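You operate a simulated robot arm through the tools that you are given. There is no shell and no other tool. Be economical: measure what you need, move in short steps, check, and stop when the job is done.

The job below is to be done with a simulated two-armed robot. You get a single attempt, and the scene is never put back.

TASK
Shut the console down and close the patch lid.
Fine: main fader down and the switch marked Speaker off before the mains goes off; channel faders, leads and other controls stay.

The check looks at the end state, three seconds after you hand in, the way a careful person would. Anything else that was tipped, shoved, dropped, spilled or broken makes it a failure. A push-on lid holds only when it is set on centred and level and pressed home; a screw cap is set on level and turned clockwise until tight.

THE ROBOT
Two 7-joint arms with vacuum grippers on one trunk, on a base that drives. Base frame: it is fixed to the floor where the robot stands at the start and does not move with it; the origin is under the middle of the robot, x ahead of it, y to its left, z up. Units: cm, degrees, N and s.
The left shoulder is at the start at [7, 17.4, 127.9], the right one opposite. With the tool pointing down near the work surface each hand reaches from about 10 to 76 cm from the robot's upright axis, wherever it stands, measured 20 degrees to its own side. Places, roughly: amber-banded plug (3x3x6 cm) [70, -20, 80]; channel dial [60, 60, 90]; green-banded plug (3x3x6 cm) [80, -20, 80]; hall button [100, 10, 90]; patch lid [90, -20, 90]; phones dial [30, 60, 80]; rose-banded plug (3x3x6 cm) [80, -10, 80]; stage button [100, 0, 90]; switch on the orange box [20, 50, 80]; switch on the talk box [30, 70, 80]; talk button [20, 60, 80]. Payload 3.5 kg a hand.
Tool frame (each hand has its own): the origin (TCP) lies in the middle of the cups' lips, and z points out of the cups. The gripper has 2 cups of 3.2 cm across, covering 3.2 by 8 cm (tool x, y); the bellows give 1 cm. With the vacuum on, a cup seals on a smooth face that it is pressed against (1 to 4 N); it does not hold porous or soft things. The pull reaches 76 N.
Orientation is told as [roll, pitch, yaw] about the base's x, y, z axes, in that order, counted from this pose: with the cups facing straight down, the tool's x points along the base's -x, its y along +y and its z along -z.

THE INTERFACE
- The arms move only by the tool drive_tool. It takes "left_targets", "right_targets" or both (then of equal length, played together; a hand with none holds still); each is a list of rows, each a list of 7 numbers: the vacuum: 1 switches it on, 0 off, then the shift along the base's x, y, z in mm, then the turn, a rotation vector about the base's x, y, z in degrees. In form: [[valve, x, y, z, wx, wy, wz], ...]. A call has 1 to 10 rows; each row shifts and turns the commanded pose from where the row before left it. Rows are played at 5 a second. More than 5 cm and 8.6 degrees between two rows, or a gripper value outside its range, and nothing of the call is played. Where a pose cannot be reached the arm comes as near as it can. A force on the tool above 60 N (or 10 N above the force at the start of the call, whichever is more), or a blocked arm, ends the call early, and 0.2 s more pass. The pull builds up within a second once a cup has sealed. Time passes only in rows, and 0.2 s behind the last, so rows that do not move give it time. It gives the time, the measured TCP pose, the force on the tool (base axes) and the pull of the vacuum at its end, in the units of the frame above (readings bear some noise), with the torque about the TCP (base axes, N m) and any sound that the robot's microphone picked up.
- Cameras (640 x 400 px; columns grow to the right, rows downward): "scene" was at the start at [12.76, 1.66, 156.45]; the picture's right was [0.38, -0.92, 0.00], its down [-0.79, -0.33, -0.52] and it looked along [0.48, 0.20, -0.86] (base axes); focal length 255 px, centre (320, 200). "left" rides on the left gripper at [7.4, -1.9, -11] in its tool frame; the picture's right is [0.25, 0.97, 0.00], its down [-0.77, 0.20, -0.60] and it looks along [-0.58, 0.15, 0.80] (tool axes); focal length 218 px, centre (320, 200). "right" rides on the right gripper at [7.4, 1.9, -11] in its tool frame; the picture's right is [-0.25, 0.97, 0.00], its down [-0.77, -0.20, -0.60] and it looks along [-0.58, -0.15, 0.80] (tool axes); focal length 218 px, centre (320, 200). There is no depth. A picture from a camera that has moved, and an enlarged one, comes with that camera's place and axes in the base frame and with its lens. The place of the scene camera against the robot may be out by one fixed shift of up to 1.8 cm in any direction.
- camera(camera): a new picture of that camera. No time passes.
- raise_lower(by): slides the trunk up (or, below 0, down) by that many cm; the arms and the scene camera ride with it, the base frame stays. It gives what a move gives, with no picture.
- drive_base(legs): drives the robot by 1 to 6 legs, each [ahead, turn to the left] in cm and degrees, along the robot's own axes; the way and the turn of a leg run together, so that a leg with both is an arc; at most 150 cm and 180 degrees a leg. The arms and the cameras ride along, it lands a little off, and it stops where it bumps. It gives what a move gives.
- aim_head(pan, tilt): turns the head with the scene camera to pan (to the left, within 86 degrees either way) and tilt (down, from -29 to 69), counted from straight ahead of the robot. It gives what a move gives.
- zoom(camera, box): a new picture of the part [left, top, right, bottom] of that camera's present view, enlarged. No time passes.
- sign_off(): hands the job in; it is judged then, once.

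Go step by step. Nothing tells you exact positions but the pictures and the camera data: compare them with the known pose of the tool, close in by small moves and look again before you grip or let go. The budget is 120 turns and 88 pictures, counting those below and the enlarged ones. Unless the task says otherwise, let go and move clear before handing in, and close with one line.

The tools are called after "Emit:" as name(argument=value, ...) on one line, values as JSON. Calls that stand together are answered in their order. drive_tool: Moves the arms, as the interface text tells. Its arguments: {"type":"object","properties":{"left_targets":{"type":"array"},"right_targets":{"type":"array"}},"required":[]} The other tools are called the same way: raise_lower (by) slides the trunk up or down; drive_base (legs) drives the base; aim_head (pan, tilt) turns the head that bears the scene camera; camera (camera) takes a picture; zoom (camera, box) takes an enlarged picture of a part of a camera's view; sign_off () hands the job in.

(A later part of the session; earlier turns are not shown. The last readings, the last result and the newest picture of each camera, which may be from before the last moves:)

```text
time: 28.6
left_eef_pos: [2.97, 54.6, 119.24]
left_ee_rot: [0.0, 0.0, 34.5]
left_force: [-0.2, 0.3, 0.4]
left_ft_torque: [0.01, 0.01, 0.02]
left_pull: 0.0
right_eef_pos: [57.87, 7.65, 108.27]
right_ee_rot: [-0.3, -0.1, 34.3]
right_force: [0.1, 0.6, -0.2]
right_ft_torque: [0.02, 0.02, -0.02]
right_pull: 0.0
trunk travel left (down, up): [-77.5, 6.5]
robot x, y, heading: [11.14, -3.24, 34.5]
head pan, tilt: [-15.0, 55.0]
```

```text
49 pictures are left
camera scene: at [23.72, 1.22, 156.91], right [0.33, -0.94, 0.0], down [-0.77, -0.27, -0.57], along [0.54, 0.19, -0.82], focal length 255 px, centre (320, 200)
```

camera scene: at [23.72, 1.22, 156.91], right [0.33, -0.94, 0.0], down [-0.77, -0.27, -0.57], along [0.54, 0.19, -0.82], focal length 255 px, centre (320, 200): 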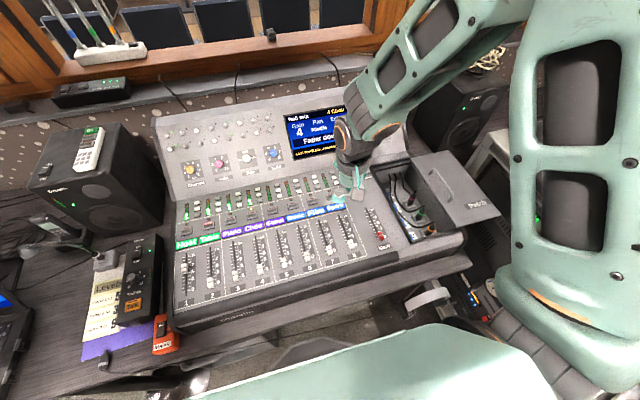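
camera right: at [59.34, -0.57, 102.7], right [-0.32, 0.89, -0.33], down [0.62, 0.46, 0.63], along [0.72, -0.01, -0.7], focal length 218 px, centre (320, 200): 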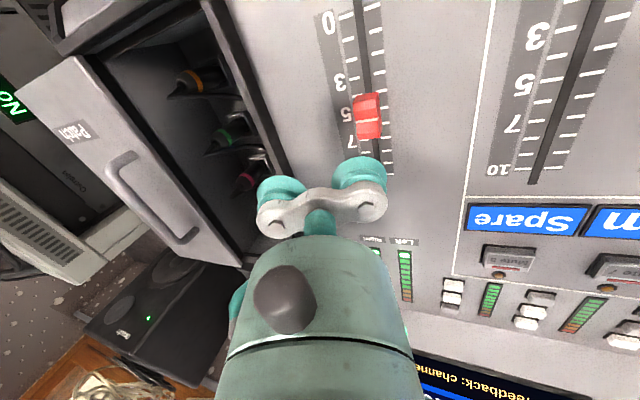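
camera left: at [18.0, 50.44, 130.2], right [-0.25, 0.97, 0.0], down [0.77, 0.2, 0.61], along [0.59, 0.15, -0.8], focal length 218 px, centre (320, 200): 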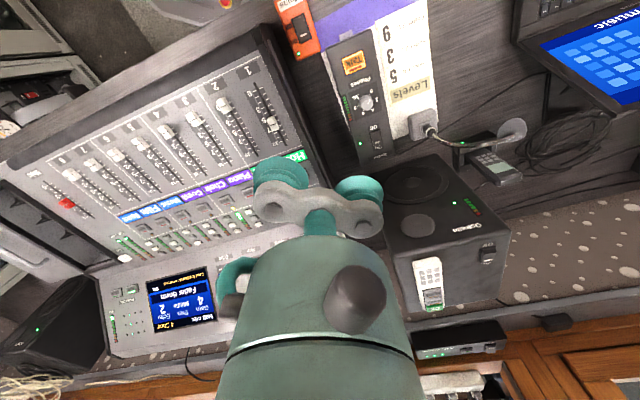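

Good view. I bring the right hand above the lid just right of the handle, turning it 90° so both cups line up along the handle.

Emit:
drive_tool(right_targets=[[0, 28, -28, 0, 0, 0, -8.5], [0, 28, -28, 0, 0, 0, -8.5], [0, 28, -28, 0, 0, 0, -8.5], [0, 28, -28, 0, 0, 0, -8.5], [0, 28, -28, 0, 0, 0, -8.5], [0, 28, -28, 0, 0, 0, -8.5], [0, 28, -28, 0, 0, 0, -8.5], [0, 28, -28, 0, 0, 0, -8.5], [0, 28, -28, 0, 0, 0, -8.5], [0, 28, -28, 0, 0, 0, -8.5]])

Emit:
camera(camera="right")

Emit:
zoom(camera="scene", box=[360, 120, 540, 260])

```text
time: 30.8
left_eef_pos: [3.12, 54.27, 119.29]
left_ee_rot: [0.1, -0.1, 34.4]
left_force: [0.1, -0.2, 0.1]
left_ft_torque: [0.0, 0.02, 0.0]
left_pull: 0.0
right_eef_pos: [86.3, -20.77, 108.01]
right_ee_rot: [-0.1, -0.1, -50.8]
right_force: [-0.2, -0.2, -0.5]
right_ft_torque: [0.03, 0.04, 0.01]
right_pull: 0.1
trunk travel left (down, up): [-77.5, 6.5]
robot x, y, heading: [11.24, -3.01, 34.5]
head pan, tilt: [-15.0, 55.0]
```

```text
48 pictures are left
camera right: at [83.11, -13.79, 119.0], right [0.91, 0.42, 0.0], down [0.33, -0.72, 0.61], along [0.25, -0.55, -0.8], focal length 218 px, centre (320, 200)
```

right: 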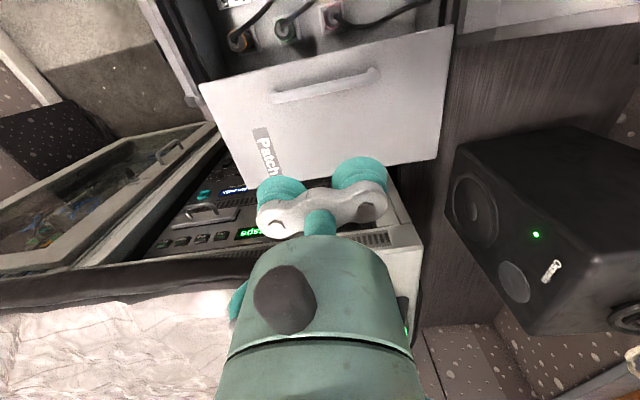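

```text
2.86 times, centred on (450, 190) of scene
camera zoom: at [23.94, 1.03, 156.91], right [0.33, -0.94, 0.0], down [-0.77, -0.27, -0.57], along [0.54, 0.19, -0.82], focal length 728 px, centre (-51, 229)
```

zoom: 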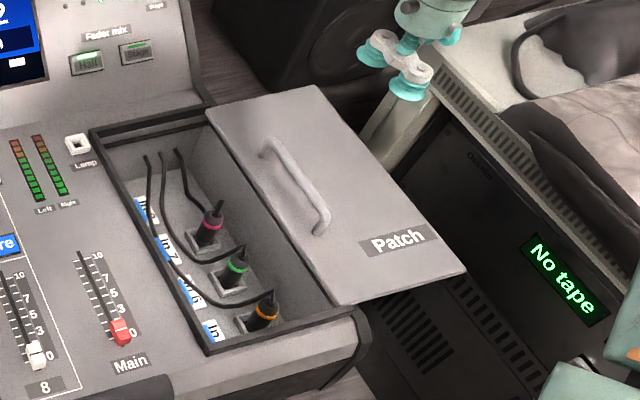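

The handle's middle is at about (85.5, -17.8). I lower beside it, on its right, onto the lid.

Emit:
drive_tool(right_targets=[[0, 9, 4, -30, 0, 0, -4.3], [0, 0, 0, -40, 0, 0, 0], [0, 0, 0, -40, 0, 0, 0], [0, 0, 0, -30, 0, 0, 0]])

Emit:
zoom(camera="scene", box=[360, 120, 540, 260])

Emit:
camera(camera="right")

```text
time: 31.8
left_eef_pos: [2.96, 54.57, 119.16]
left_ee_rot: [-0.1, 0.0, 34.4]
left_force: [-0.1, -0.3, -0.7]
left_ft_torque: [0.02, 0.02, 0.0]
left_pull: 0.1
right_eef_pos: [86.87, -19.92, 93.75]
right_ee_rot: [-0.2, -0.1, -55.0]
right_force: [-0.3, 0.0, 0.3]
right_ft_torque: [-0.02, 0.0, 0.01]
right_pull: 0.0
trunk travel left (down, up): [-77.5, 6.5]
robot x, y, heading: [11.44, -3.33, 34.3]
head pan, tilt: [-15.0, 55.0]
```

```text
2.86 times, centred on (450, 190) of scene
camera zoom: at [23.84, 1.22, 156.91], right [0.33, -0.94, 0.0], down [-0.77, -0.27, -0.57], along [0.54, 0.19, -0.82], focal length 728 px, centre (-51, 229)
```

zoom: 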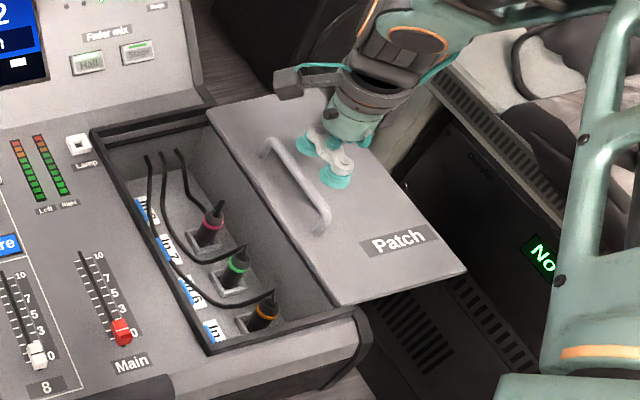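

```text
45 pictures are left
camera right: at [84.19, -12.85, 104.84], right [0.94, 0.35, 0.0], down [0.28, -0.74, 0.61], along [0.21, -0.57, -0.79], focal length 218 px, centre (320, 200)
```

right: 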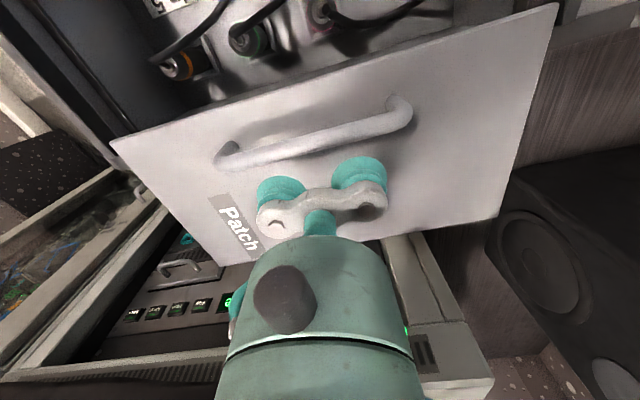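

The cups are beside the handle. I lower with the vacuum on until they seal.

Emit:
drive_tool(right_targets=[[1, 0, 0, -15, 0, 0, 0], [1, 0, 0, -8, 0, 0, 0], [1, 0, 0, -5, 0, 0, 0], [1, 0, 0, 0, 0, 0, 0]])

```text
time: 32.8
left_eef_pos: [3.01, 54.68, 119.16]
left_ee_rot: [0.1, 0.0, 34.3]
left_force: [-0.2, 0.3, -0.3]
left_ft_torque: [0.01, -0.01, 0.01]
left_pull: 0.0
right_eef_pos: [86.95, -19.98, 91.28]
right_ee_rot: [-0.2, -0.1, -55.0]
right_force: [0.7, 0.1, -0.5]
right_ft_torque: [-0.01, 0.02, 0.05]
right_pull: 0.0
trunk travel left (down, up): [-77.5, 6.5]
robot x, y, heading: [11.65, -2.93, 34.5]
head pan, tilt: [-15.0, 55.0]
```

Emit:
drive_tool(right_targets=[[1, 0, 0, -5, 0, 0, 0], [1, 0, 0, -5, 0, 0, 0], [1, 0, 0, 0, 0, 0, 0]])

```text
time: 33.6
left_eef_pos: [2.99, 54.47, 119.28]
left_ee_rot: [0.1, 0.0, 34.4]
left_force: [-0.2, -0.3, -0.1]
left_ft_torque: [-0.03, 0.0, 0.03]
left_pull: 0.0
right_eef_pos: [86.83, -20.03, 90.39]
right_ee_rot: [-0.2, -0.2, -55.0]
right_force: [-0.3, -0.1, -0.3]
right_ft_torque: [0.0, -0.01, -0.01]
right_pull: 0.1
trunk travel left (down, up): [-77.5, 6.5]
robot x, y, heading: [11.39, -3.14, 34.5]
head pan, tilt: [-15.0, 55.0]
```

Emit:
drive_tool(right_targets=[[1, 0, 0, -5, 0, 0, 0], [1, 0, 0, -4, 0, 0, 0], [1, 0, 0, 0, 0, 0, 0]])

Emit:
zoom(camera="right", box=[160, 60, 480, 260])

```text
time: 34.4
left_eef_pos: [3.06, 54.58, 119.22]
left_ee_rot: [0.1, -0.1, 34.4]
left_force: [-0.1, 0.6, -0.6]
left_ft_torque: [0.05, 0.01, -0.02]
left_pull: 0.1
right_eef_pos: [86.64, -19.85, 89.38]
right_ee_rot: [-0.4, -0.1, -55.0]
right_force: [-3.6, -3.1, -10.2]
right_ft_torque: [-0.06, 0.18, 0.75]
right_pull: 75.6
trunk travel left (down, up): [-77.5, 6.5]
robot x, y, heading: [11.22, -2.6, 34.5]
head pan, tilt: [-15.0, 55.0]
```

```text
2.00 times, centred on (320, 160) of right
camera zoom: at [84.05, -12.85, 100.37], right [0.94, 0.35, -0.01], down [0.28, -0.74, 0.61], along [0.21, -0.57, -0.8], focal length 436 px, centre (320, 280)
```

zoom: 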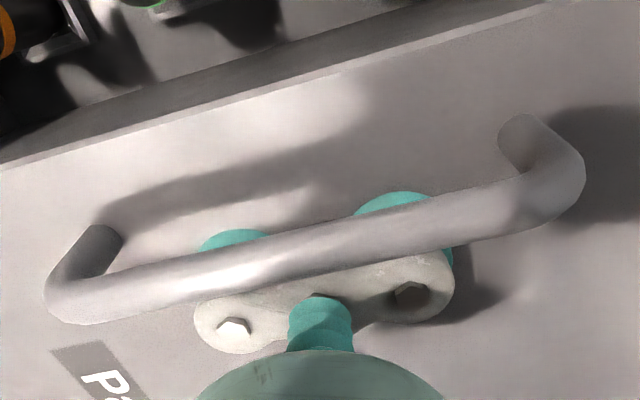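

The cups hold the lid with full pull. I slide it left along the console's axis.

Emit:
drive_tool(right_targets=[[1, 0, 0, -2, 0, 0, 0], [1, -6, 8.2, 0, 0, 0, 0], [1, -8.7, 12.2, 0, 0, 0, 0], [1, -8.7, 12.2, 0, 0, 0, 0], [1, 0, 0, 0, 0, 0, 0]])

Emit:
zoom(camera="scene", box=[360, 120, 540, 260])

```text
time: 35.6
left_eef_pos: [2.81, 54.43, 119.2]
left_ee_rot: [0.0, 0.0, 34.4]
left_force: [-0.8, 0.6, -0.3]
left_ft_torque: [-0.01, -0.01, 0.0]
left_pull: 0.1
right_eef_pos: [84.41, -16.78, 89.34]
right_ee_rot: [-0.1, -0.3, -55.0]
right_force: [-4.3, -3.3, 0.3]
right_ft_torque: [0.11, 0.03, 0.24]
right_pull: 75.2
trunk travel left (down, up): [-77.5, 6.5]
robot x, y, heading: [11.33, -3.16, 34.3]
head pan, tilt: [-15.0, 55.0]
```

```text
2.86 times, centred on (450, 190) of scene
camera zoom: at [23.61, 1.16, 156.93], right [0.33, -0.94, 0.0], down [-0.77, -0.27, -0.57], along [0.54, 0.19, -0.82], focal length 728 px, centre (-51, 229)
```

zoom: 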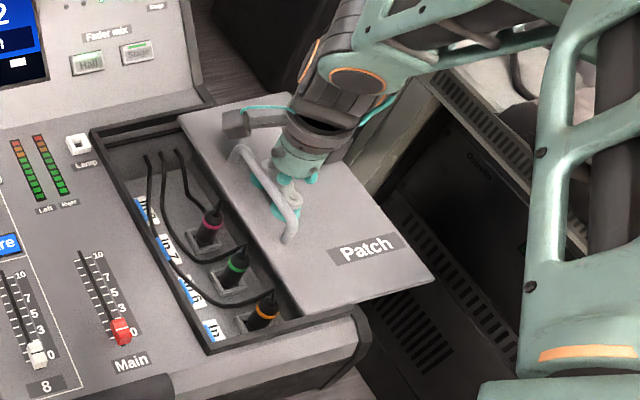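

It slides freely. I continue left, watching the plugs' clearance.

Emit:
drive_tool(right_targets=[[1, -10, 11, 0, 0, 0, 0], [1, -9, 12.2, 0, 0, 0, 0], [1, -8.7, 12.2, 0, 0, 0, 0], [1, -8.7, 12.2, 0, 0, 0, 0], [1, 0, 0, 0, 0, 0, 0]])

Emit:
zoom(camera="scene", box=[360, 120, 540, 260])

```text
time: 36.8
left_eef_pos: [3.13, 54.61, 119.17]
left_ee_rot: [0.0, 0.2, 34.3]
left_force: [0.5, 0.0, 0.1]
left_ft_torque: [0.01, 0.0, 0.02]
left_pull: 0.1
right_eef_pos: [80.77, -11.73, 89.33]
right_ee_rot: [-0.1, -0.2, -54.8]
right_force: [11.8, 9.0, 3.7]
right_ft_torque: [-0.1, 0.26, -0.44]
right_pull: 75.8
trunk travel left (down, up): [-77.5, 6.5]
robot x, y, heading: [11.33, -2.99, 34.5]
head pan, tilt: [-15.0, 55.0]
```

```text
2.86 times, centred on (450, 190) of scene
camera zoom: at [23.89, 1.38, 156.91], right [0.33, -0.94, 0.0], down [-0.77, -0.27, -0.57], along [0.54, 0.19, -0.82], focal length 728 px, centre (-51, 229)
```

zoom: 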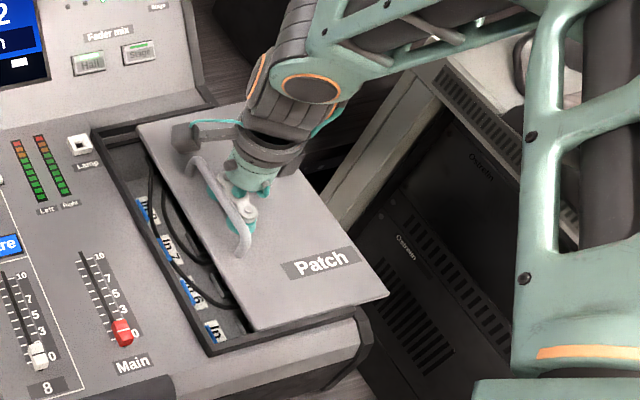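

The rail pushes a bit along the handle axis, so I correct the line slightly and go on.

Emit:
drive_tool(right_targets=[[1, -4.5, 10.5, 0, 0, 0, 0], [1, -7, 9.7, 0, 0, 0, 0], [1, -7, 9.7, 0, 0, 0, 0], [1, 0, 0, 0, 0, 0, 0]])

Emit:
zoom(camera="scene", box=[360, 120, 540, 260])

```text
time: 37.8
left_eef_pos: [2.73, 54.58, 119.28]
left_ee_rot: [-0.1, -0.1, 34.3]
left_force: [0.3, 0.4, 0.1]
left_ft_torque: [0.0, -0.01, -0.01]
left_pull: 0.1
right_eef_pos: [78.82, -9.01, 89.18]
right_ee_rot: [-0.4, -0.2, -55.0]
right_force: [-2.5, -1.5, 4.0]
right_ft_torque: [0.06, 0.06, 0.9]
right_pull: 75.7
trunk travel left (down, up): [-77.5, 6.5]
robot x, y, heading: [11.55, -2.9, 34.4]
head pan, tilt: [-15.0, 55.0]
```

```text
2.86 times, centred on (450, 190) of scene
camera zoom: at [23.56, 1.17, 156.93], right [0.33, -0.94, 0.0], down [-0.77, -0.27, -0.57], along [0.54, 0.19, -0.82], focal length 728 px, centre (-51, 229)
```

zoom: 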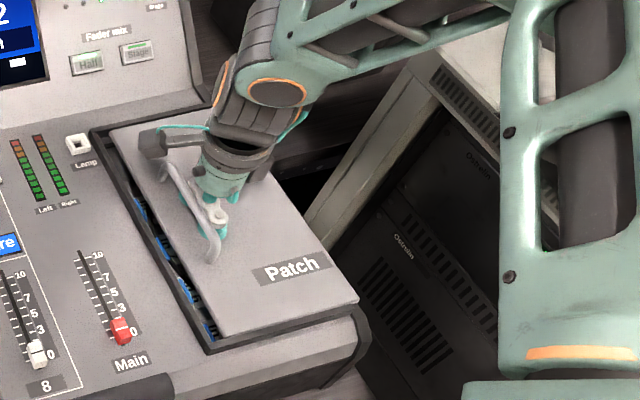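

Emit:
drive_tool(right_targets=[[1, -5.9, 8.1, 0, 0, 0, 0], [1, -3.5, 4.9, 0, 0, 0, 0], [1, -2.3, 3.2, 0, 0, 0, 0], [1, 0, 0, 0, 0, 0, 0]])

Emit:
zoom(camera="scene", box=[360, 120, 540, 260])

```text
time: 38.8
left_eef_pos: [2.99, 54.38, 119.34]
left_ee_rot: [0.2, 0.0, 34.5]
left_force: [-0.6, -0.2, -0.2]
left_ft_torque: [0.02, 0.02, -0.01]
left_pull: 0.1
right_eef_pos: [77.83, -7.62, 89.3]
right_ee_rot: [-0.1, -0.2, -55.1]
right_force: [8.1, -16.8, 5.4]
right_ft_torque: [-0.06, 0.28, 0.64]
right_pull: 75.5
trunk travel left (down, up): [-77.5, 6.5]
robot x, y, heading: [11.3, -3.13, 34.3]
head pan, tilt: [-15.0, 55.0]
```

```text
2.86 times, centred on (450, 190) of scene
camera zoom: at [23.78, 0.91, 156.93], right [0.33, -0.94, 0.0], down [-0.77, -0.27, -0.57], along [0.54, 0.19, -0.82], focal length 728 px, centre (-51, 229)
```

zoom: 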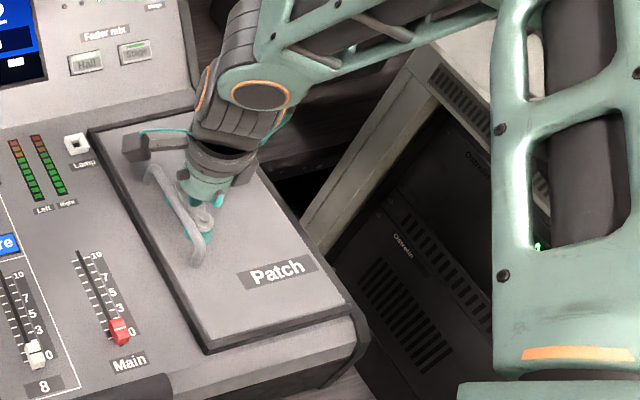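

The lid fills the frame and meets its stop at 18 N. I release the vacuum and lift straight up.

Emit:
drive_tool(right_targets=[[0, 0, 0, 0, 0, 0, 0], [0, 0, 0, 0, 0, 0, 0], [0, 0, 0, 0, 0, 0, 0], [0, 0, 0, 0, 0, 0, 0], [0, 0, 0, 0, 0, 0, 0]])

Emit:
drive_tool(right_targets=[[0, 2, -3, 10, 0, 0, 0], [0, 0, 0, 30, 0, 0, 0], [0, 0, 0, 45, 0, 0, 0], [0, 0, 0, 45, 0, 0, 0], [0, 0, 0, 45, 0, 0, 0]])

Emit:
zoom(camera="scene", box=[360, 120, 540, 260])

```text
time: 40.0
left_eef_pos: [2.9, 54.44, 119.3]
left_ee_rot: [0.1, 0.1, 34.5]
left_force: [-0.8, -0.7, -0.1]
left_ft_torque: [0.0, -0.01, 0.0]
left_pull: 0.0
right_eef_pos: [77.77, -7.43, 89.13]
right_ee_rot: [-0.2, -0.1, -55.0]
right_force: [0.1, -0.7, 0.1]
right_ft_torque: [0.02, 0.01, -0.01]
right_pull: 0.1
trunk travel left (down, up): [-77.5, 6.5]
robot x, y, heading: [11.36, -3.05, 34.4]
head pan, tilt: [-15.0, 55.0]
```

```text
time: 41.2
left_eef_pos: [2.77, 54.5, 119.23]
left_ee_rot: [0.0, 0.0, 34.4]
left_force: [-0.8, -0.3, -0.5]
left_ft_torque: [-0.02, -0.03, -0.01]
left_pull: 0.0
right_eef_pos: [77.8, -7.36, 107.17]
right_ee_rot: [-0.1, -0.2, -55.0]
right_force: [-0.5, 0.1, 0.3]
right_ft_torque: [-0.01, -0.03, 0.03]
right_pull: 0.1
trunk travel left (down, up): [-77.5, 6.5]
robot x, y, heading: [11.39, -3.01, 34.5]
head pan, tilt: [-15.0, 55.0]
```

```text
2.86 times, centred on (450, 190) of scene
camera zoom: at [23.53, 1.18, 156.92], right [0.33, -0.94, 0.0], down [-0.77, -0.27, -0.57], along [0.54, 0.19, -0.82], focal length 728 px, centre (-51, 229)
```

zoom: 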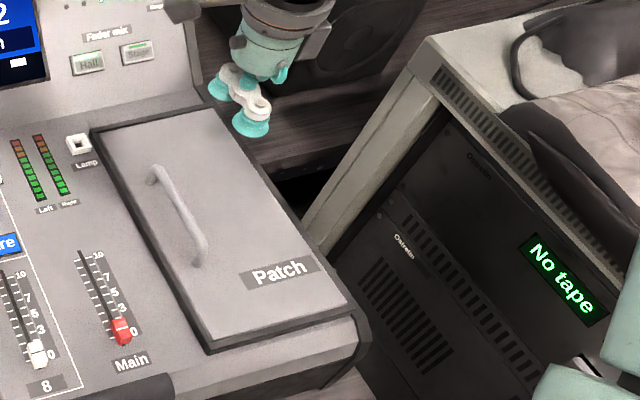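

The lid is fully closed. Now for the switches: I'll aim the head left and look with the left camera.

Emit:
aim_head(pan=22, tilt=58)

Emit:
camera(camera="left")

Emit:
camera(camera="scene")

```text
time: 42.3
left_eef_pos: [2.96, 54.38, 119.23]
left_ee_rot: [0.0, 0.0, 34.4]
left_force: [0.1, 0.2, 0.4]
left_ft_torque: [0.04, -0.02, -0.01]
left_pull: 0.1
right_eef_pos: [77.89, -7.43, 106.94]
right_ee_rot: [-0.2, -0.1, -54.9]
right_force: [0.2, 0.3, 0.5]
right_ft_torque: [0.0, 0.02, -0.02]
right_pull: 0.0
trunk travel left (down, up): [-77.5, 6.5]
robot x, y, heading: [11.34, -3.1, 34.3]
head pan, tilt: [22.0, 58.0]
```

```text
38 pictures are left
camera left: at [-2.04, 48.73, 130.23], right [-0.76, 0.66, 0.0], down [0.52, 0.6, 0.6], along [0.4, 0.46, -0.8], focal length 218 px, centre (320, 200)
```

left: 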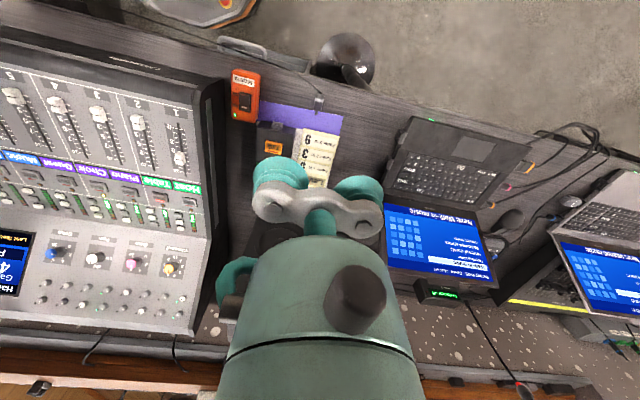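

```text
37 pictures are left
camera scene: at [20.77, 4.52, 156.55], right [0.83, -0.55, 0.0], down [-0.47, -0.71, -0.53], along [0.29, 0.44, -0.85], focal length 255 px, centre (320, 200)
```

scene: 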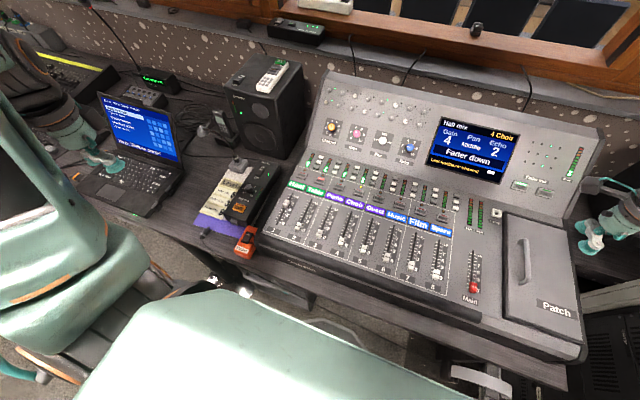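

Emit:
zoom(camera="scene", box=[180, 140, 320, 270])

Emit:
zoom(camera="left", box=[200, 50, 360, 200])

```text
3.08 times, centred on (250, 205) of scene
camera zoom: at [20.77, 4.52, 156.55], right [0.83, -0.55, 0.0], down [-0.47, -0.71, -0.53], along [0.29, 0.44, -0.85], focal length 784 px, centre (535, 185)
```

zoom: 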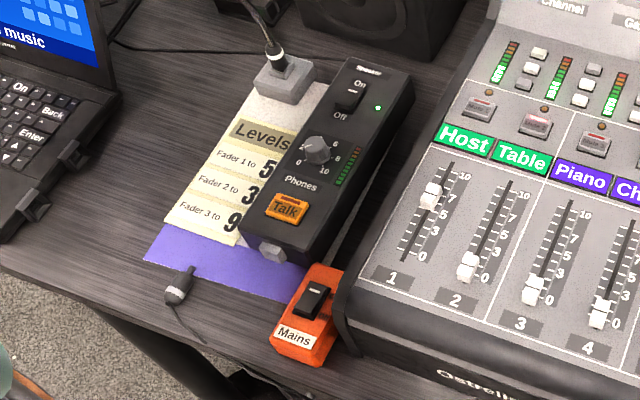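

```text
2.67 times, centred on (280, 125) of left
camera zoom: at [-2.04, 48.73, 130.23], right [-0.76, 0.66, 0.0], down [0.52, 0.6, 0.6], along [0.4, 0.46, -0.8], focal length 582 px, centre (427, 400)
```

zoom: 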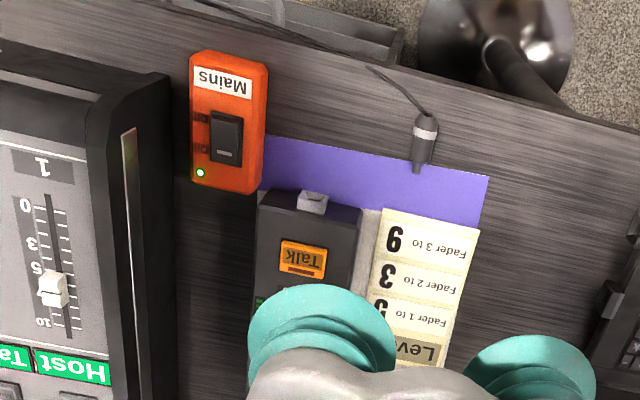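

Mains rocker is near (18.5, 46.9, 78.5) and the Speaker rocker near (34, 67.5, 82), both with Off on the near side. I bring the left hand over the Speaker switch, rolled so its right cup is lowest.

Emit:
drive_tool(left_targets=[[0, 35, 18.6, -20, 6.85, 4.7, 0], [0, 35, 18.6, -20, 6.85, 4.7, 0], [0, 35, 18.6, -20, 6.85, 4.7, 0], [0, 35, 18.6, -20, 0, 0, 0], [0, 35, 18.6, -20, 0, 0, 0], [0, 35, 18.6, -20, 0, 0, 0], [0, 35, 18.6, -20, 0, 0, 0], [0, 33, 18.6, -20, 0, 0, 0]])

Emit:
camera(camera="left")

Emit:
zoom(camera="scene", box=[180, 120, 320, 250])

```text
time: 44.1
left_eef_pos: [30.79, 69.23, 103.02]
left_ee_rot: [24.9, 0.0, 34.4]
left_force: [-0.2, 0.0, 0.0]
left_ft_torque: [0.0, -0.02, 0.0]
left_pull: 0.0
right_eef_pos: [77.99, -7.21, 106.88]
right_ee_rot: [-0.4, -0.2, -54.9]
right_force: [-0.1, 0.0, 0.2]
right_ft_torque: [-0.02, 0.04, 0.0]
right_pull: 0.0
trunk travel left (down, up): [-77.5, 6.5]
robot x, y, heading: [11.7, -3.24, 34.2]
head pan, tilt: [22.0, 58.0]
```

```text
34 pictures are left
camera left: at [28.36, 59.71, 112.11], right [-0.7, 0.58, 0.41], down [0.68, 0.38, 0.63], along [0.21, 0.72, -0.66], focal length 218 px, centre (320, 200)
```

left: 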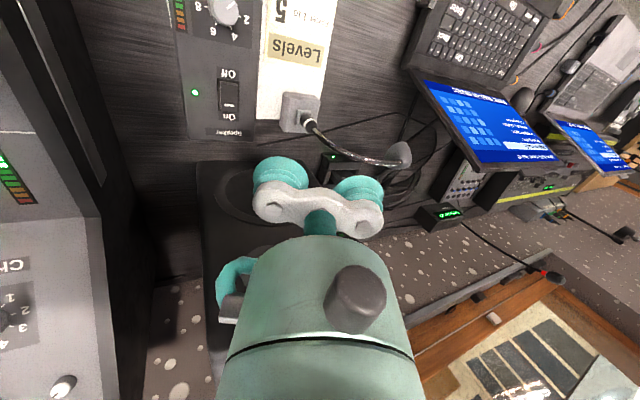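

```text
3.08 times, centred on (250, 185) of scene
camera zoom: at [20.92, 4.72, 156.53], right [0.83, -0.55, 0.0], down [-0.47, -0.71, -0.53], along [0.29, 0.44, -0.85], focal length 784 px, centre (535, 246)
```

zoom: 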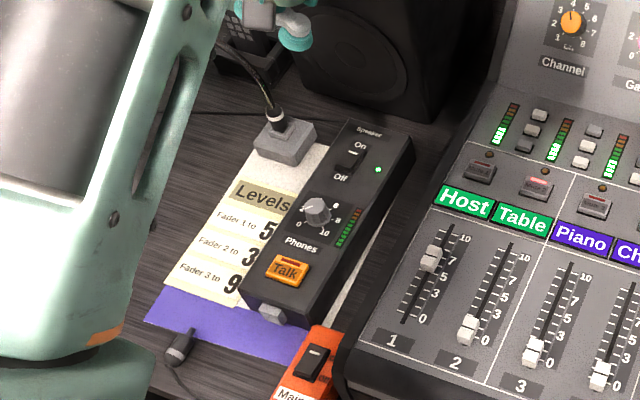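

The rocker refines to about (33.1, 67.4, 82.5). I correct 1 cm and descend.

Emit:
drive_tool(left_targets=[[0, -10, 0, -30, 0, 0, 0], [0, 0, 0, -40, 0, 0, 0], [0, 0, 0, -40, 0, 0, 0]])

Emit:
camera(camera="left")

Emit:
zoom(camera="scene", box=[200, 120, 300, 220])

```text
time: 44.9
left_eef_pos: [29.58, 69.18, 92.1]
left_ee_rot: [25.1, 0.1, 34.4]
left_force: [1.0, 0.1, 0.2]
left_ft_torque: [-0.01, -0.03, 0.01]
left_pull: 0.1
right_eef_pos: [77.75, -7.36, 106.84]
right_ee_rot: [-0.2, -0.2, -54.9]
right_force: [0.1, -0.7, -0.1]
right_ft_torque: [0.0, 0.0, 0.03]
right_pull: 0.1
trunk travel left (down, up): [-77.5, 6.5]
robot x, y, heading: [11.41, -3.64, 34.6]
head pan, tilt: [22.0, 58.0]
```

```text
32 pictures are left
camera left: at [27.08, 59.73, 101.29], right [-0.7, 0.58, 0.41], down [0.68, 0.38, 0.63], along [0.21, 0.72, -0.66], focal length 218 px, centre (320, 200)
```

left: 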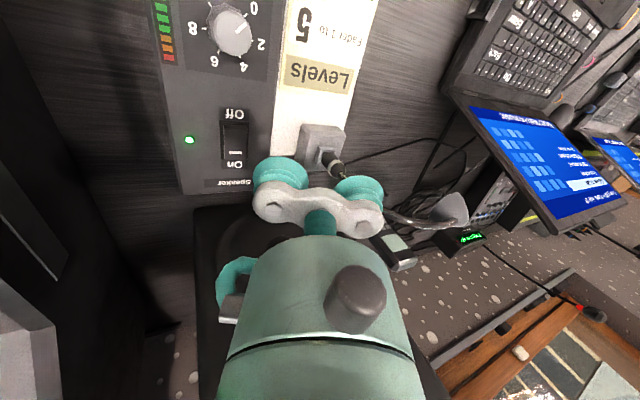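

```text
4.00 times, centred on (250, 170) of scene
camera zoom: at [20.79, 4.59, 156.55], right [0.83, -0.55, 0.0], down [-0.47, -0.71, -0.53], along [0.29, 0.44, -0.85], focal length 1020 px, centre (600, 320)
```

zoom: 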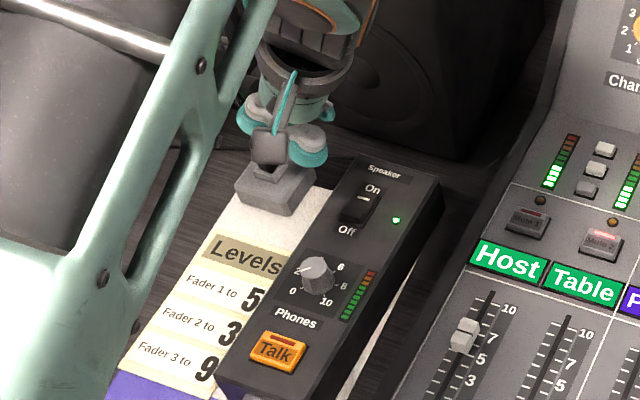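

Triangulating again gives the Speaker rocker at about (34, 68.6, 78.7). The charger plug sits left of it, so I roll the other way, with the left cup lowest and the right one raised toward free space.

Emit:
drive_tool(left_targets=[[0, 8, -7, 10, -6.85, -4.7, 0], [0, 8, -7, 0, -6.85, -4.7, 0], [0, 8, -7, 0, -6.85, -4.7, 0], [0, 8, -7, 0, -6.85, -4.7, 0], [0, 8, -7, 0, -6.85, -4.7, 0], [0, 9, -8, -10, -6.85, -4.7, 0]])

Emit:
camera(camera="left")

Emit:
zoom(camera="scene", box=[200, 120, 300, 220])

```text
time: 46.3
left_eef_pos: [34.63, 65.24, 91.95]
left_ee_rot: [-25.1, 0.0, 34.5]
left_force: [0.0, 0.1, 0.5]
left_ft_torque: [-0.02, -0.03, -0.04]
left_pull: 0.1
right_eef_pos: [77.75, -7.25, 106.94]
right_ee_rot: [-0.2, -0.2, -54.9]
right_force: [0.8, 0.8, -0.1]
right_ft_torque: [0.01, 0.0, 0.0]
right_pull: 0.0
trunk travel left (down, up): [-77.5, 6.5]
robot x, y, heading: [11.33, -2.77, 34.2]
head pan, tilt: [22.0, 58.0]
```

```text
30 pictures are left
camera left: at [26.8, 63.5, 102.92], right [-0.7, 0.58, -0.41], down [0.39, 0.8, 0.46], along [0.6, 0.17, -0.79], focal length 218 px, centre (320, 200)
```

left: 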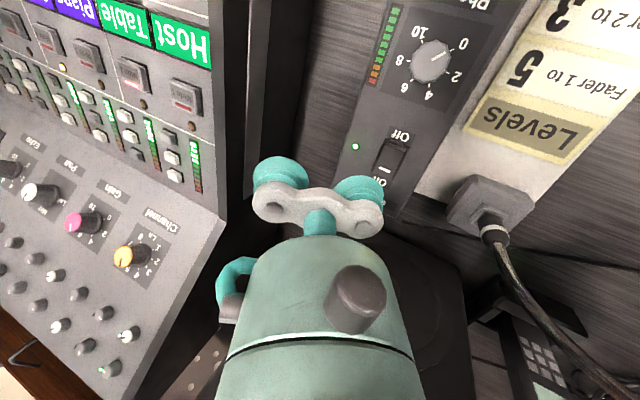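

```text
4.00 times, centred on (250, 170) of scene
camera zoom: at [20.71, 4.74, 156.54], right [0.83, -0.55, 0.0], down [-0.47, -0.71, -0.53], along [0.29, 0.44, -0.85], focal length 1020 px, centre (600, 320)
```

zoom: 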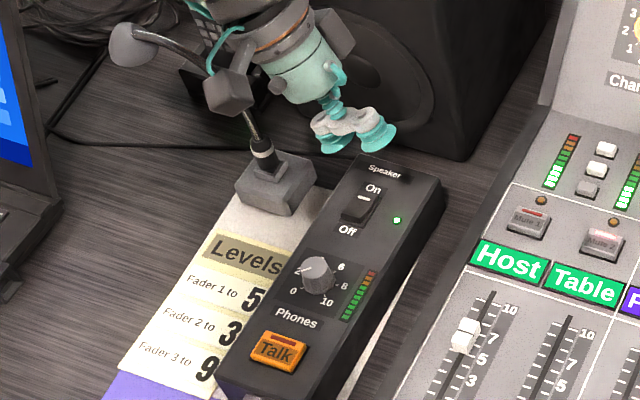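

C ≈ (33.75, 68.3, 78.7). To stay well clear of the gooseneck on the left, I lessen the roll to 18° and descend to about 2 cm above.

Emit:
drive_tool(left_targets=[[0, -3, -7, -20, 5.8, 4, 0], [0, 0, 0, -30, 0, 0, 0], [0, 0, 0, -30, 0, 0, 0], [0, 0, 0, -18, 0, 0, 0]])

Emit:
camera(camera="left")

Emit:
zoom(camera="scene", box=[200, 120, 300, 220])

```text
time: 47.3
left_eef_pos: [34.36, 64.28, 82.51]
left_ee_rot: [-17.9, 0.0, 34.5]
left_force: [0.0, 0.9, 0.0]
left_ft_torque: [0.0, 0.01, -0.01]
left_pull: 0.1
right_eef_pos: [77.87, -7.43, 106.8]
right_ee_rot: [-0.2, -0.1, -55.0]
right_force: [-0.7, -0.4, 0.0]
right_ft_torque: [-0.03, -0.02, 0.01]
right_pull: 0.0
trunk travel left (down, up): [-77.5, 6.5]
robot x, y, heading: [11.2, -3.05, 34.5]
head pan, tilt: [22.0, 58.0]
```

```text
28 pictures are left
camera left: at [27.33, 61.33, 93.64], right [-0.73, 0.62, -0.3], down [0.42, 0.75, 0.51], along [0.54, 0.25, -0.81], focal length 218 px, centre (320, 200)
```

left: 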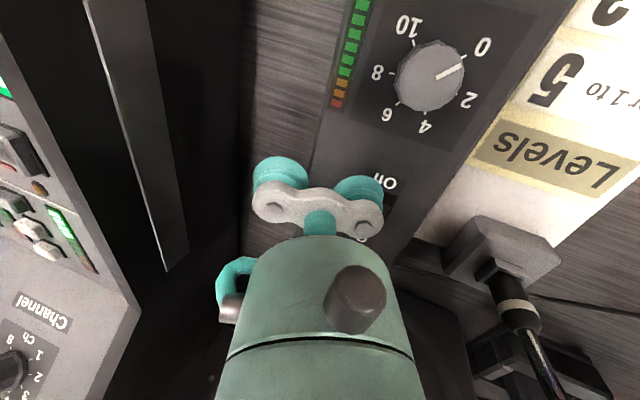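

```text
4.00 times, centred on (250, 170) of scene
camera zoom: at [20.84, 4.48, 156.55], right [0.83, -0.55, 0.0], down [-0.47, -0.71, -0.53], along [0.29, 0.44, -0.85], focal length 1020 px, centre (600, 320)
```

zoom: 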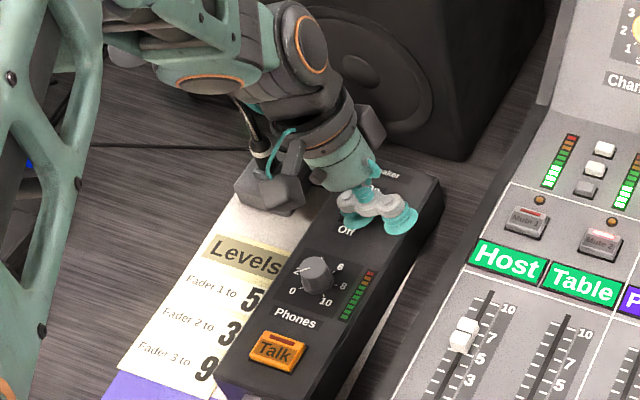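

Emit:
zoom(camera="left", box=[320, 140, 440, 260])

```text
3.33 times, centred on (380, 200) of left
camera zoom: at [27.33, 61.33, 93.64], right [-0.73, 0.62, -0.3], down [0.42, 0.75, 0.51], along [0.54, 0.25, -0.81], focal length 728 px, centre (120, 200)
```

zoom: 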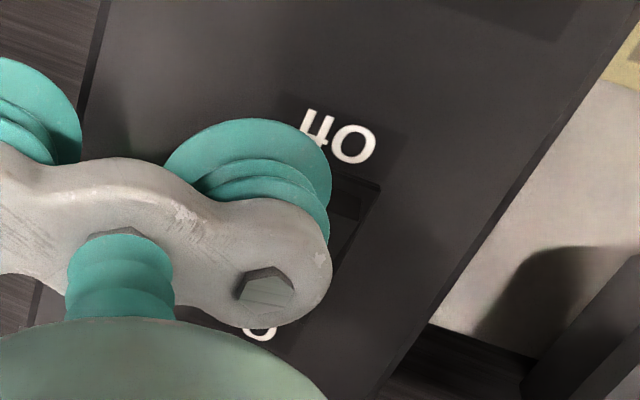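

Off and On labels put the rocker centre at about (34.2, 68.8), so I shift the cup 0.8 cm farther and a bit left and come down gently.

Emit:
drive_tool(left_targets=[[0, 5, 7, -8, 0, 0, 0], [0, 0, 0, -8, 0, 0, 0], [0, 0, 0, -4, 0, 0, 0], [0, 0, 0, 0, 0, 0, 0]])

Emit:
zoom(camera="left", box=[320, 140, 440, 260])

```text
time: 48.3
left_eef_pos: [34.81, 64.92, 80.56]
left_ee_rot: [-17.8, -0.1, 34.4]
left_force: [-2.1, -5.1, 6.1]
left_ft_torque: [0.27, 0.08, 0.1]
left_pull: 0.0
right_eef_pos: [77.74, -7.59, 107.01]
right_ee_rot: [-0.1, -0.1, -54.9]
right_force: [0.6, 0.1, 0.2]
right_ft_torque: [0.0, 0.03, -0.01]
right_pull: 0.0
trunk travel left (down, up): [-77.5, 6.5]
robot x, y, heading: [11.5, -3.07, 34.5]
head pan, tilt: [22.0, 58.0]
```

```text
3.33 times, centred on (380, 200) of left
camera zoom: at [27.82, 62.02, 91.67], right [-0.73, 0.62, -0.3], down [0.42, 0.75, 0.51], along [0.54, 0.25, -0.81], focal length 728 px, centre (120, 200)
```

zoom: 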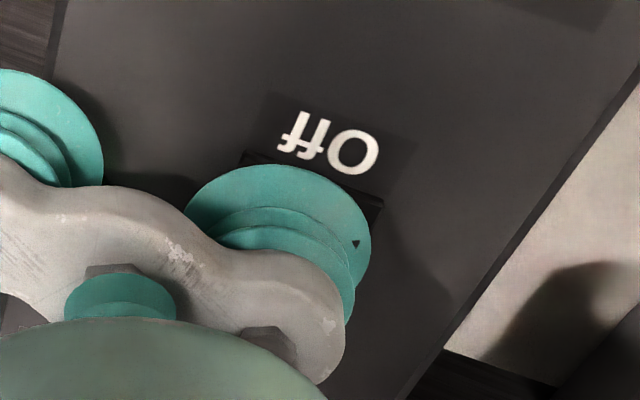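

Contact with 6 N over the Off half. I press a few mm more, listening for a click.

Emit:
drive_tool(left_targets=[[0, 0, 0, -3, 0, 0, 0], [0, 0, 0, -2, 0, 0, 0], [0, 0, 0, 0, 0, 0, 0]])

Emit:
zoom(camera="scene", box=[200, 120, 300, 220])

```text
time: 49.1
left_eef_pos: [34.93, 64.99, 80.4]
left_ee_rot: [-17.7, -0.1, 34.5]
left_force: [-3.7, -6.8, 20.4]
left_ft_torque: [0.89, 0.33, 0.19]
left_pull: 0.0
right_eef_pos: [77.66, -7.71, 107.06]
right_ee_rot: [0.1, 0.1, -54.9]
right_force: [-0.6, 0.2, -1.0]
right_ft_torque: [-0.02, 0.02, 0.02]
right_pull: 0.2
trunk travel left (down, up): [-77.5, 6.5]
robot x, y, heading: [11.18, -3.4, 34.2]
head pan, tilt: [22.0, 58.0]
```

```text
4.00 times, centred on (250, 170) of scene
camera zoom: at [20.58, 4.01, 156.61], right [0.83, -0.55, 0.0], down [-0.47, -0.7, -0.53], along [0.29, 0.44, -0.85], focal length 1020 px, centre (600, 320)
```

zoom: 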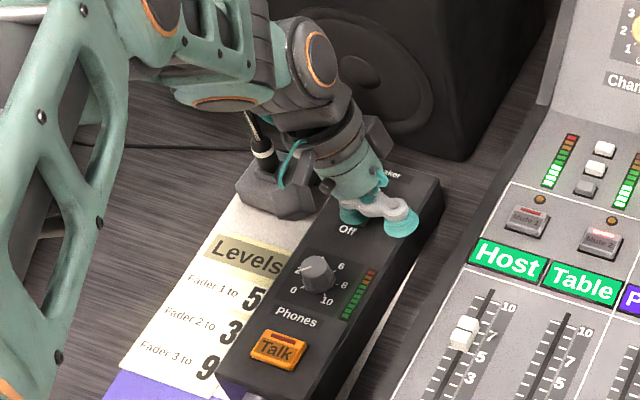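

Emit:
drive_tool(left_targets=[[0, 0, 0, 20, 0, 0, 0], [0, -10, -8, 30, 0, 0, 0], [0, -25, -18, 30, 0, 0, 0], [0, -25, -18, 0, 0, 0, 0]])

Emit:
zoom(camera="scene", box=[220, 140, 280, 200])

Emit:
zoom(camera="left", box=[320, 100, 440, 260])

```text
time: 50.1
left_eef_pos: [28.84, 60.93, 87.83]
left_ee_rot: [-17.9, 0.0, 34.3]
left_force: [-0.2, 0.7, -0.2]
left_ft_torque: [0.01, 0.01, 0.01]
left_pull: 0.1
right_eef_pos: [77.77, -7.43, 107.0]
right_ee_rot: [-0.2, -0.1, -54.9]
right_force: [0.1, 0.0, -0.2]
right_ft_torque: [-0.01, 0.01, 0.0]
right_pull: 0.0
trunk travel left (down, up): [-77.5, 6.5]
robot x, y, heading: [11.53, -3.28, 34.5]
head pan, tilt: [22.0, 58.0]
```

```text
6.67 times, centred on (250, 170) of scene
camera zoom: at [20.7, 4.62, 156.54], right [0.83, -0.55, 0.0], down [-0.47, -0.71, -0.53], along [0.29, 0.44, -0.85], focal length 1700 px, centre (787, 400)
```

zoom: 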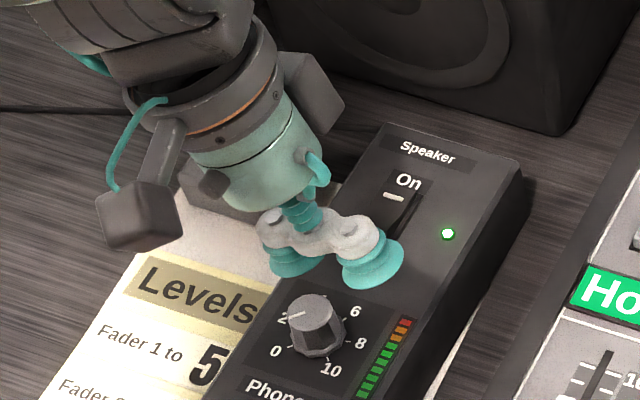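

```text
2.50 times, centred on (380, 180) of left
camera zoom: at [21.83, 57.98, 98.91], right [-0.73, 0.62, -0.3], down [0.42, 0.75, 0.51], along [0.54, 0.25, -0.81], focal length 546 px, centre (170, 250)
```

zoom: 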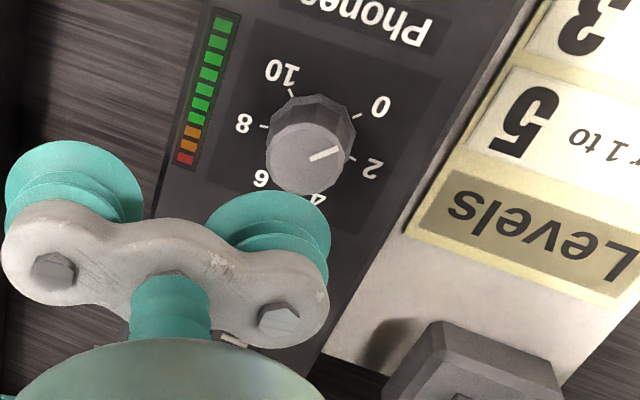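

Emit:
drive_tool(left_targets=[[0, -10, -8, 40, 0, 0, 0], [0, -20, -16, 35, 0, 0, 0], [0, -20, -16, 35, 0, 0, 0]])

Emit:
zoom(camera="scene", box=[220, 140, 280, 200])

```text
time: 50.9
left_eef_pos: [23.86, 56.68, 99.04]
left_ee_rot: [-17.8, -0.1, 34.5]
left_force: [0.0, -0.4, -0.7]
left_ft_torque: [0.02, 0.02, -0.01]
left_pull: 0.0
right_eef_pos: [77.85, -7.5, 106.9]
right_ee_rot: [-0.1, -0.1, -55.0]
right_force: [-0.7, 0.6, 0.3]
right_ft_torque: [0.04, -0.01, -0.03]
right_pull: 0.1
trunk travel left (down, up): [-77.5, 6.5]
robot x, y, heading: [11.28, -3.23, 34.5]
head pan, tilt: [22.0, 58.0]
```

```text
6.67 times, centred on (250, 170) of scene
camera zoom: at [20.67, 4.37, 156.55], right [0.83, -0.55, 0.0], down [-0.47, -0.71, -0.53], along [0.29, 0.44, -0.85], focal length 1700 px, centre (787, 400)
```

zoom: 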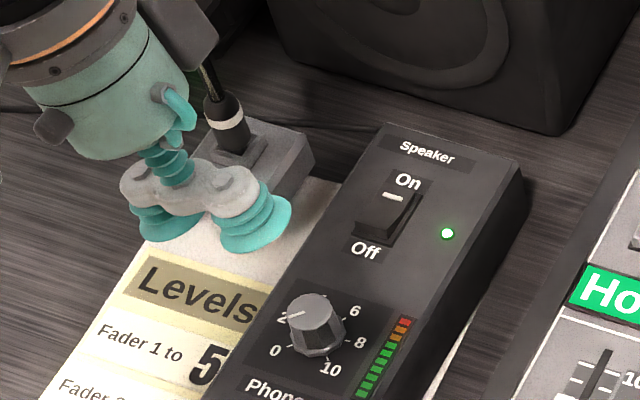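

Emit:
zoom(camera="scene", box=[244, 156, 268, 180])

```text
16.00 times, centred on (256, 168) of scene
camera zoom: at [20.67, 4.37, 156.55], right [0.83, -0.55, 0.0], down [-0.47, -0.71, -0.53], along [0.29, 0.44, -0.85], focal length 4079 px, centre (1344, 712)
```

zoom: 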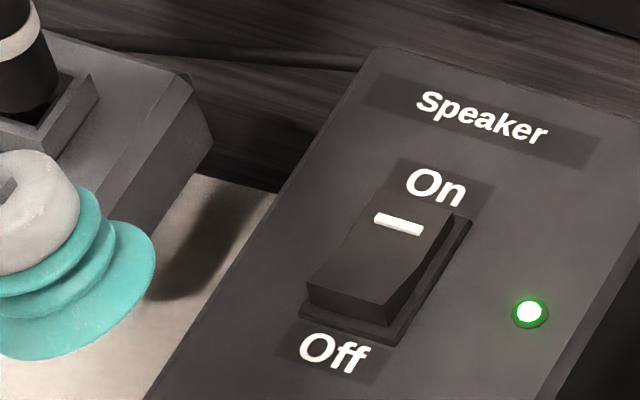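

Enlarged, the Off end is still raised: the cup covered the whole rocker. I'll come back 1.2 cm nearer with a slight pitch, so the far lip bears only on the Off end.

Emit:
drive_tool(left_targets=[[0, 34, 24.4, -20, -4.8, 7.0, 0], [0, 34, 24.4, -20, 0, 0, 0], [0, 34, 24.4, -20, 0, 0, 0], [0, 0, 0, -40, 0, 0, 0], [0, 0, 0, -40, 0, 0, 0], [0, 0, 0, -15, 0, 0, 0], [0, 0, 0, 0, 0, 0, 0]])

Emit:
zoom(camera="left", box=[320, 140, 440, 260])

Emit:
zoom(camera="scene", box=[236, 146, 276, 186])

```text
time: 52.5
left_eef_pos: [34.02, 64.24, 83.51]
left_ee_rot: [-18.0, 8.4, 34.4]
left_force: [0.8, -0.1, -0.1]
left_ft_torque: [0.05, 0.02, -0.02]
left_pull: 0.1
right_eef_pos: [77.81, -7.44, 106.98]
right_ee_rot: [-0.2, -0.1, -55.0]
right_force: [-0.5, 0.0, -0.6]
right_ft_torque: [0.02, 0.02, 0.05]
right_pull: 0.0
trunk travel left (down, up): [-77.5, 6.5]
robot x, y, heading: [11.57, -3.2, 34.3]
head pan, tilt: [22.0, 58.0]
```

```text
3.33 times, centred on (380, 200) of left
camera zoom: at [28.45, 62.29, 95.59], right [-0.76, 0.59, -0.26], down [0.48, 0.78, 0.39], along [0.43, 0.18, -0.88], focal length 728 px, centre (120, 200)
```

zoom: 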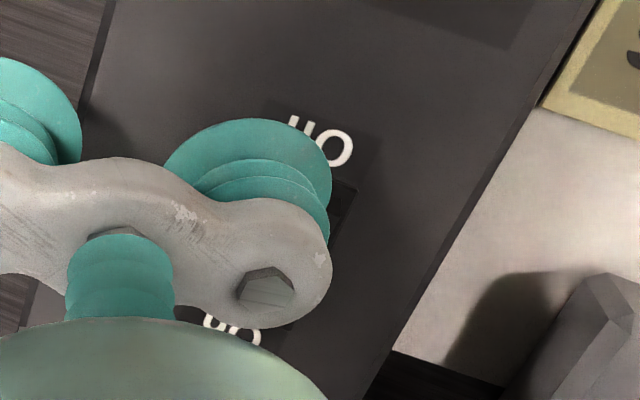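

```text
10.00 times, centred on (256, 166) of scene
camera zoom: at [20.77, 4.53, 156.54], right [0.83, -0.55, 0.0], down [-0.47, -0.71, -0.53], along [0.29, 0.44, -0.85], focal length 2549 px, centre (960, 540)
```

zoom: 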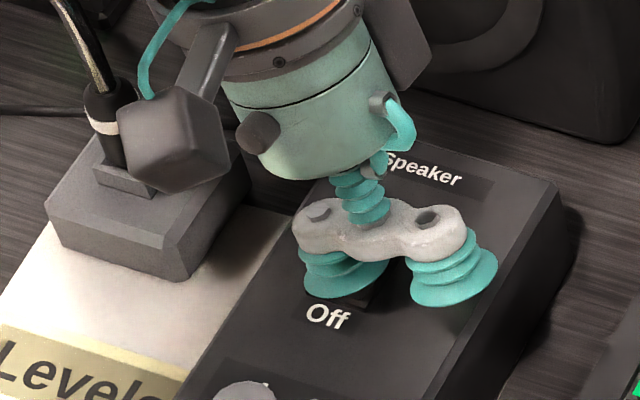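

The bellows were fully compressed then, so the box top is really at about z = 80.3 and the rocker centre at (33.4, 68.0). I shift about 8 mm nearer and press progressively.

Emit:
drive_tool(left_targets=[[0, -7, -4.5, 0, 0, 0, 0], [0, 0, 0, -10, 0, 0, 0], [0, 0, 0, -6, 0, 0, 0], [0, 0, 0, -4, 0, 0, 0], [0, 0, 0, 0, 0, 0, 0]])

Emit:
zoom(camera="left", box=[320, 140, 440, 260])

```text
time: 53.7
left_eef_pos: [33.46, 63.66, 81.35]
left_ee_rot: [-17.9, 8.5, 34.3]
left_force: [-1.0, -0.8, 1.6]
left_ft_torque: [0.04, 0.08, 0.07]
left_pull: 0.1
right_eef_pos: [77.86, -7.39, 106.99]
right_ee_rot: [-0.2, -0.1, -55.0]
right_force: [0.1, 0.1, -0.3]
right_ft_torque: [-0.01, -0.02, -0.02]
right_pull: 0.1
trunk travel left (down, up): [-77.5, 6.5]
robot x, y, heading: [11.39, -3.05, 34.1]
head pan, tilt: [22.0, 58.0]
```

```text
3.33 times, centred on (380, 200) of left
camera zoom: at [27.81, 61.7, 93.49], right [-0.76, 0.59, -0.26], down [0.48, 0.78, 0.39], along [0.44, 0.18, -0.88], focal length 728 px, centre (120, 200)
```

zoom: 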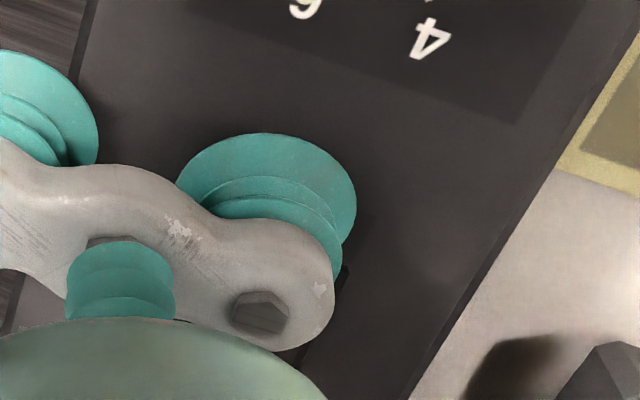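

Light contact now on the Off end. I press further.

Emit:
drive_tool(left_targets=[[0, 0, 0, -4, 0, 0, 0], [0, 0, 0, -4, 0, 0, 0], [0, 0, 0, 0, 0, 0, 0]])

```text
time: 54.5
left_eef_pos: [33.36, 63.65, 80.73]
left_ee_rot: [-17.8, 8.6, 34.4]
left_force: [-1.1, -1.4, 4.6]
left_ft_torque: [0.19, 0.05, 0.08]
left_pull: 0.1
right_eef_pos: [77.72, -7.44, 106.98]
right_ee_rot: [-0.2, -0.1, -54.9]
right_force: [0.1, 0.4, -0.7]
right_ft_torque: [-0.01, -0.03, -0.02]
right_pull: 0.1
trunk travel left (down, up): [-77.5, 6.5]
robot x, y, heading: [11.64, -3.37, 34.2]
head pan, tilt: [22.0, 58.0]
```

Emit:
drive_tool(left_targets=[[0, 0, 0, -4, 0, 0, 0], [0, 0, 0, -3, 0, 0, 0], [0, 0, 0, 0, 0, 0, 0]])

Emit:
zoom(camera="scene", box=[236, 146, 276, 186])

```text
time: 55.3
left_eef_pos: [33.26, 63.4, 80.24]
left_ee_rot: [-17.9, 8.4, 34.5]
left_force: [-7.3, -4.7, 17.9]
left_ft_torque: [0.81, 0.19, 0.39]
left_pull: 0.0
right_eef_pos: [77.7, -7.66, 107.02]
right_ee_rot: [0.0, -0.1, -54.9]
right_force: [-0.5, 0.6, 0.1]
right_ft_torque: [-0.02, 0.01, 0.03]
right_pull: 0.0
trunk travel left (down, up): [-77.5, 6.5]
robot x, y, heading: [11.79, -3.06, 34.2]
head pan, tilt: [22.0, 58.0]
```

```text
10.00 times, centred on (256, 166) of scene
camera zoom: at [20.54, 4.1, 156.6], right [0.83, -0.55, 0.0], down [-0.47, -0.7, -0.53], along [0.29, 0.44, -0.85], focal length 2549 px, centre (960, 540)
```

zoom: 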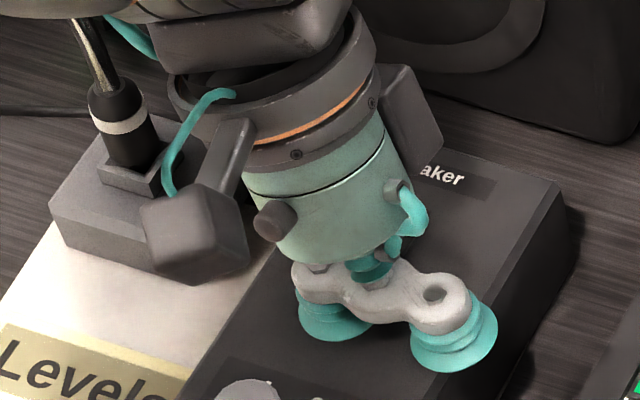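

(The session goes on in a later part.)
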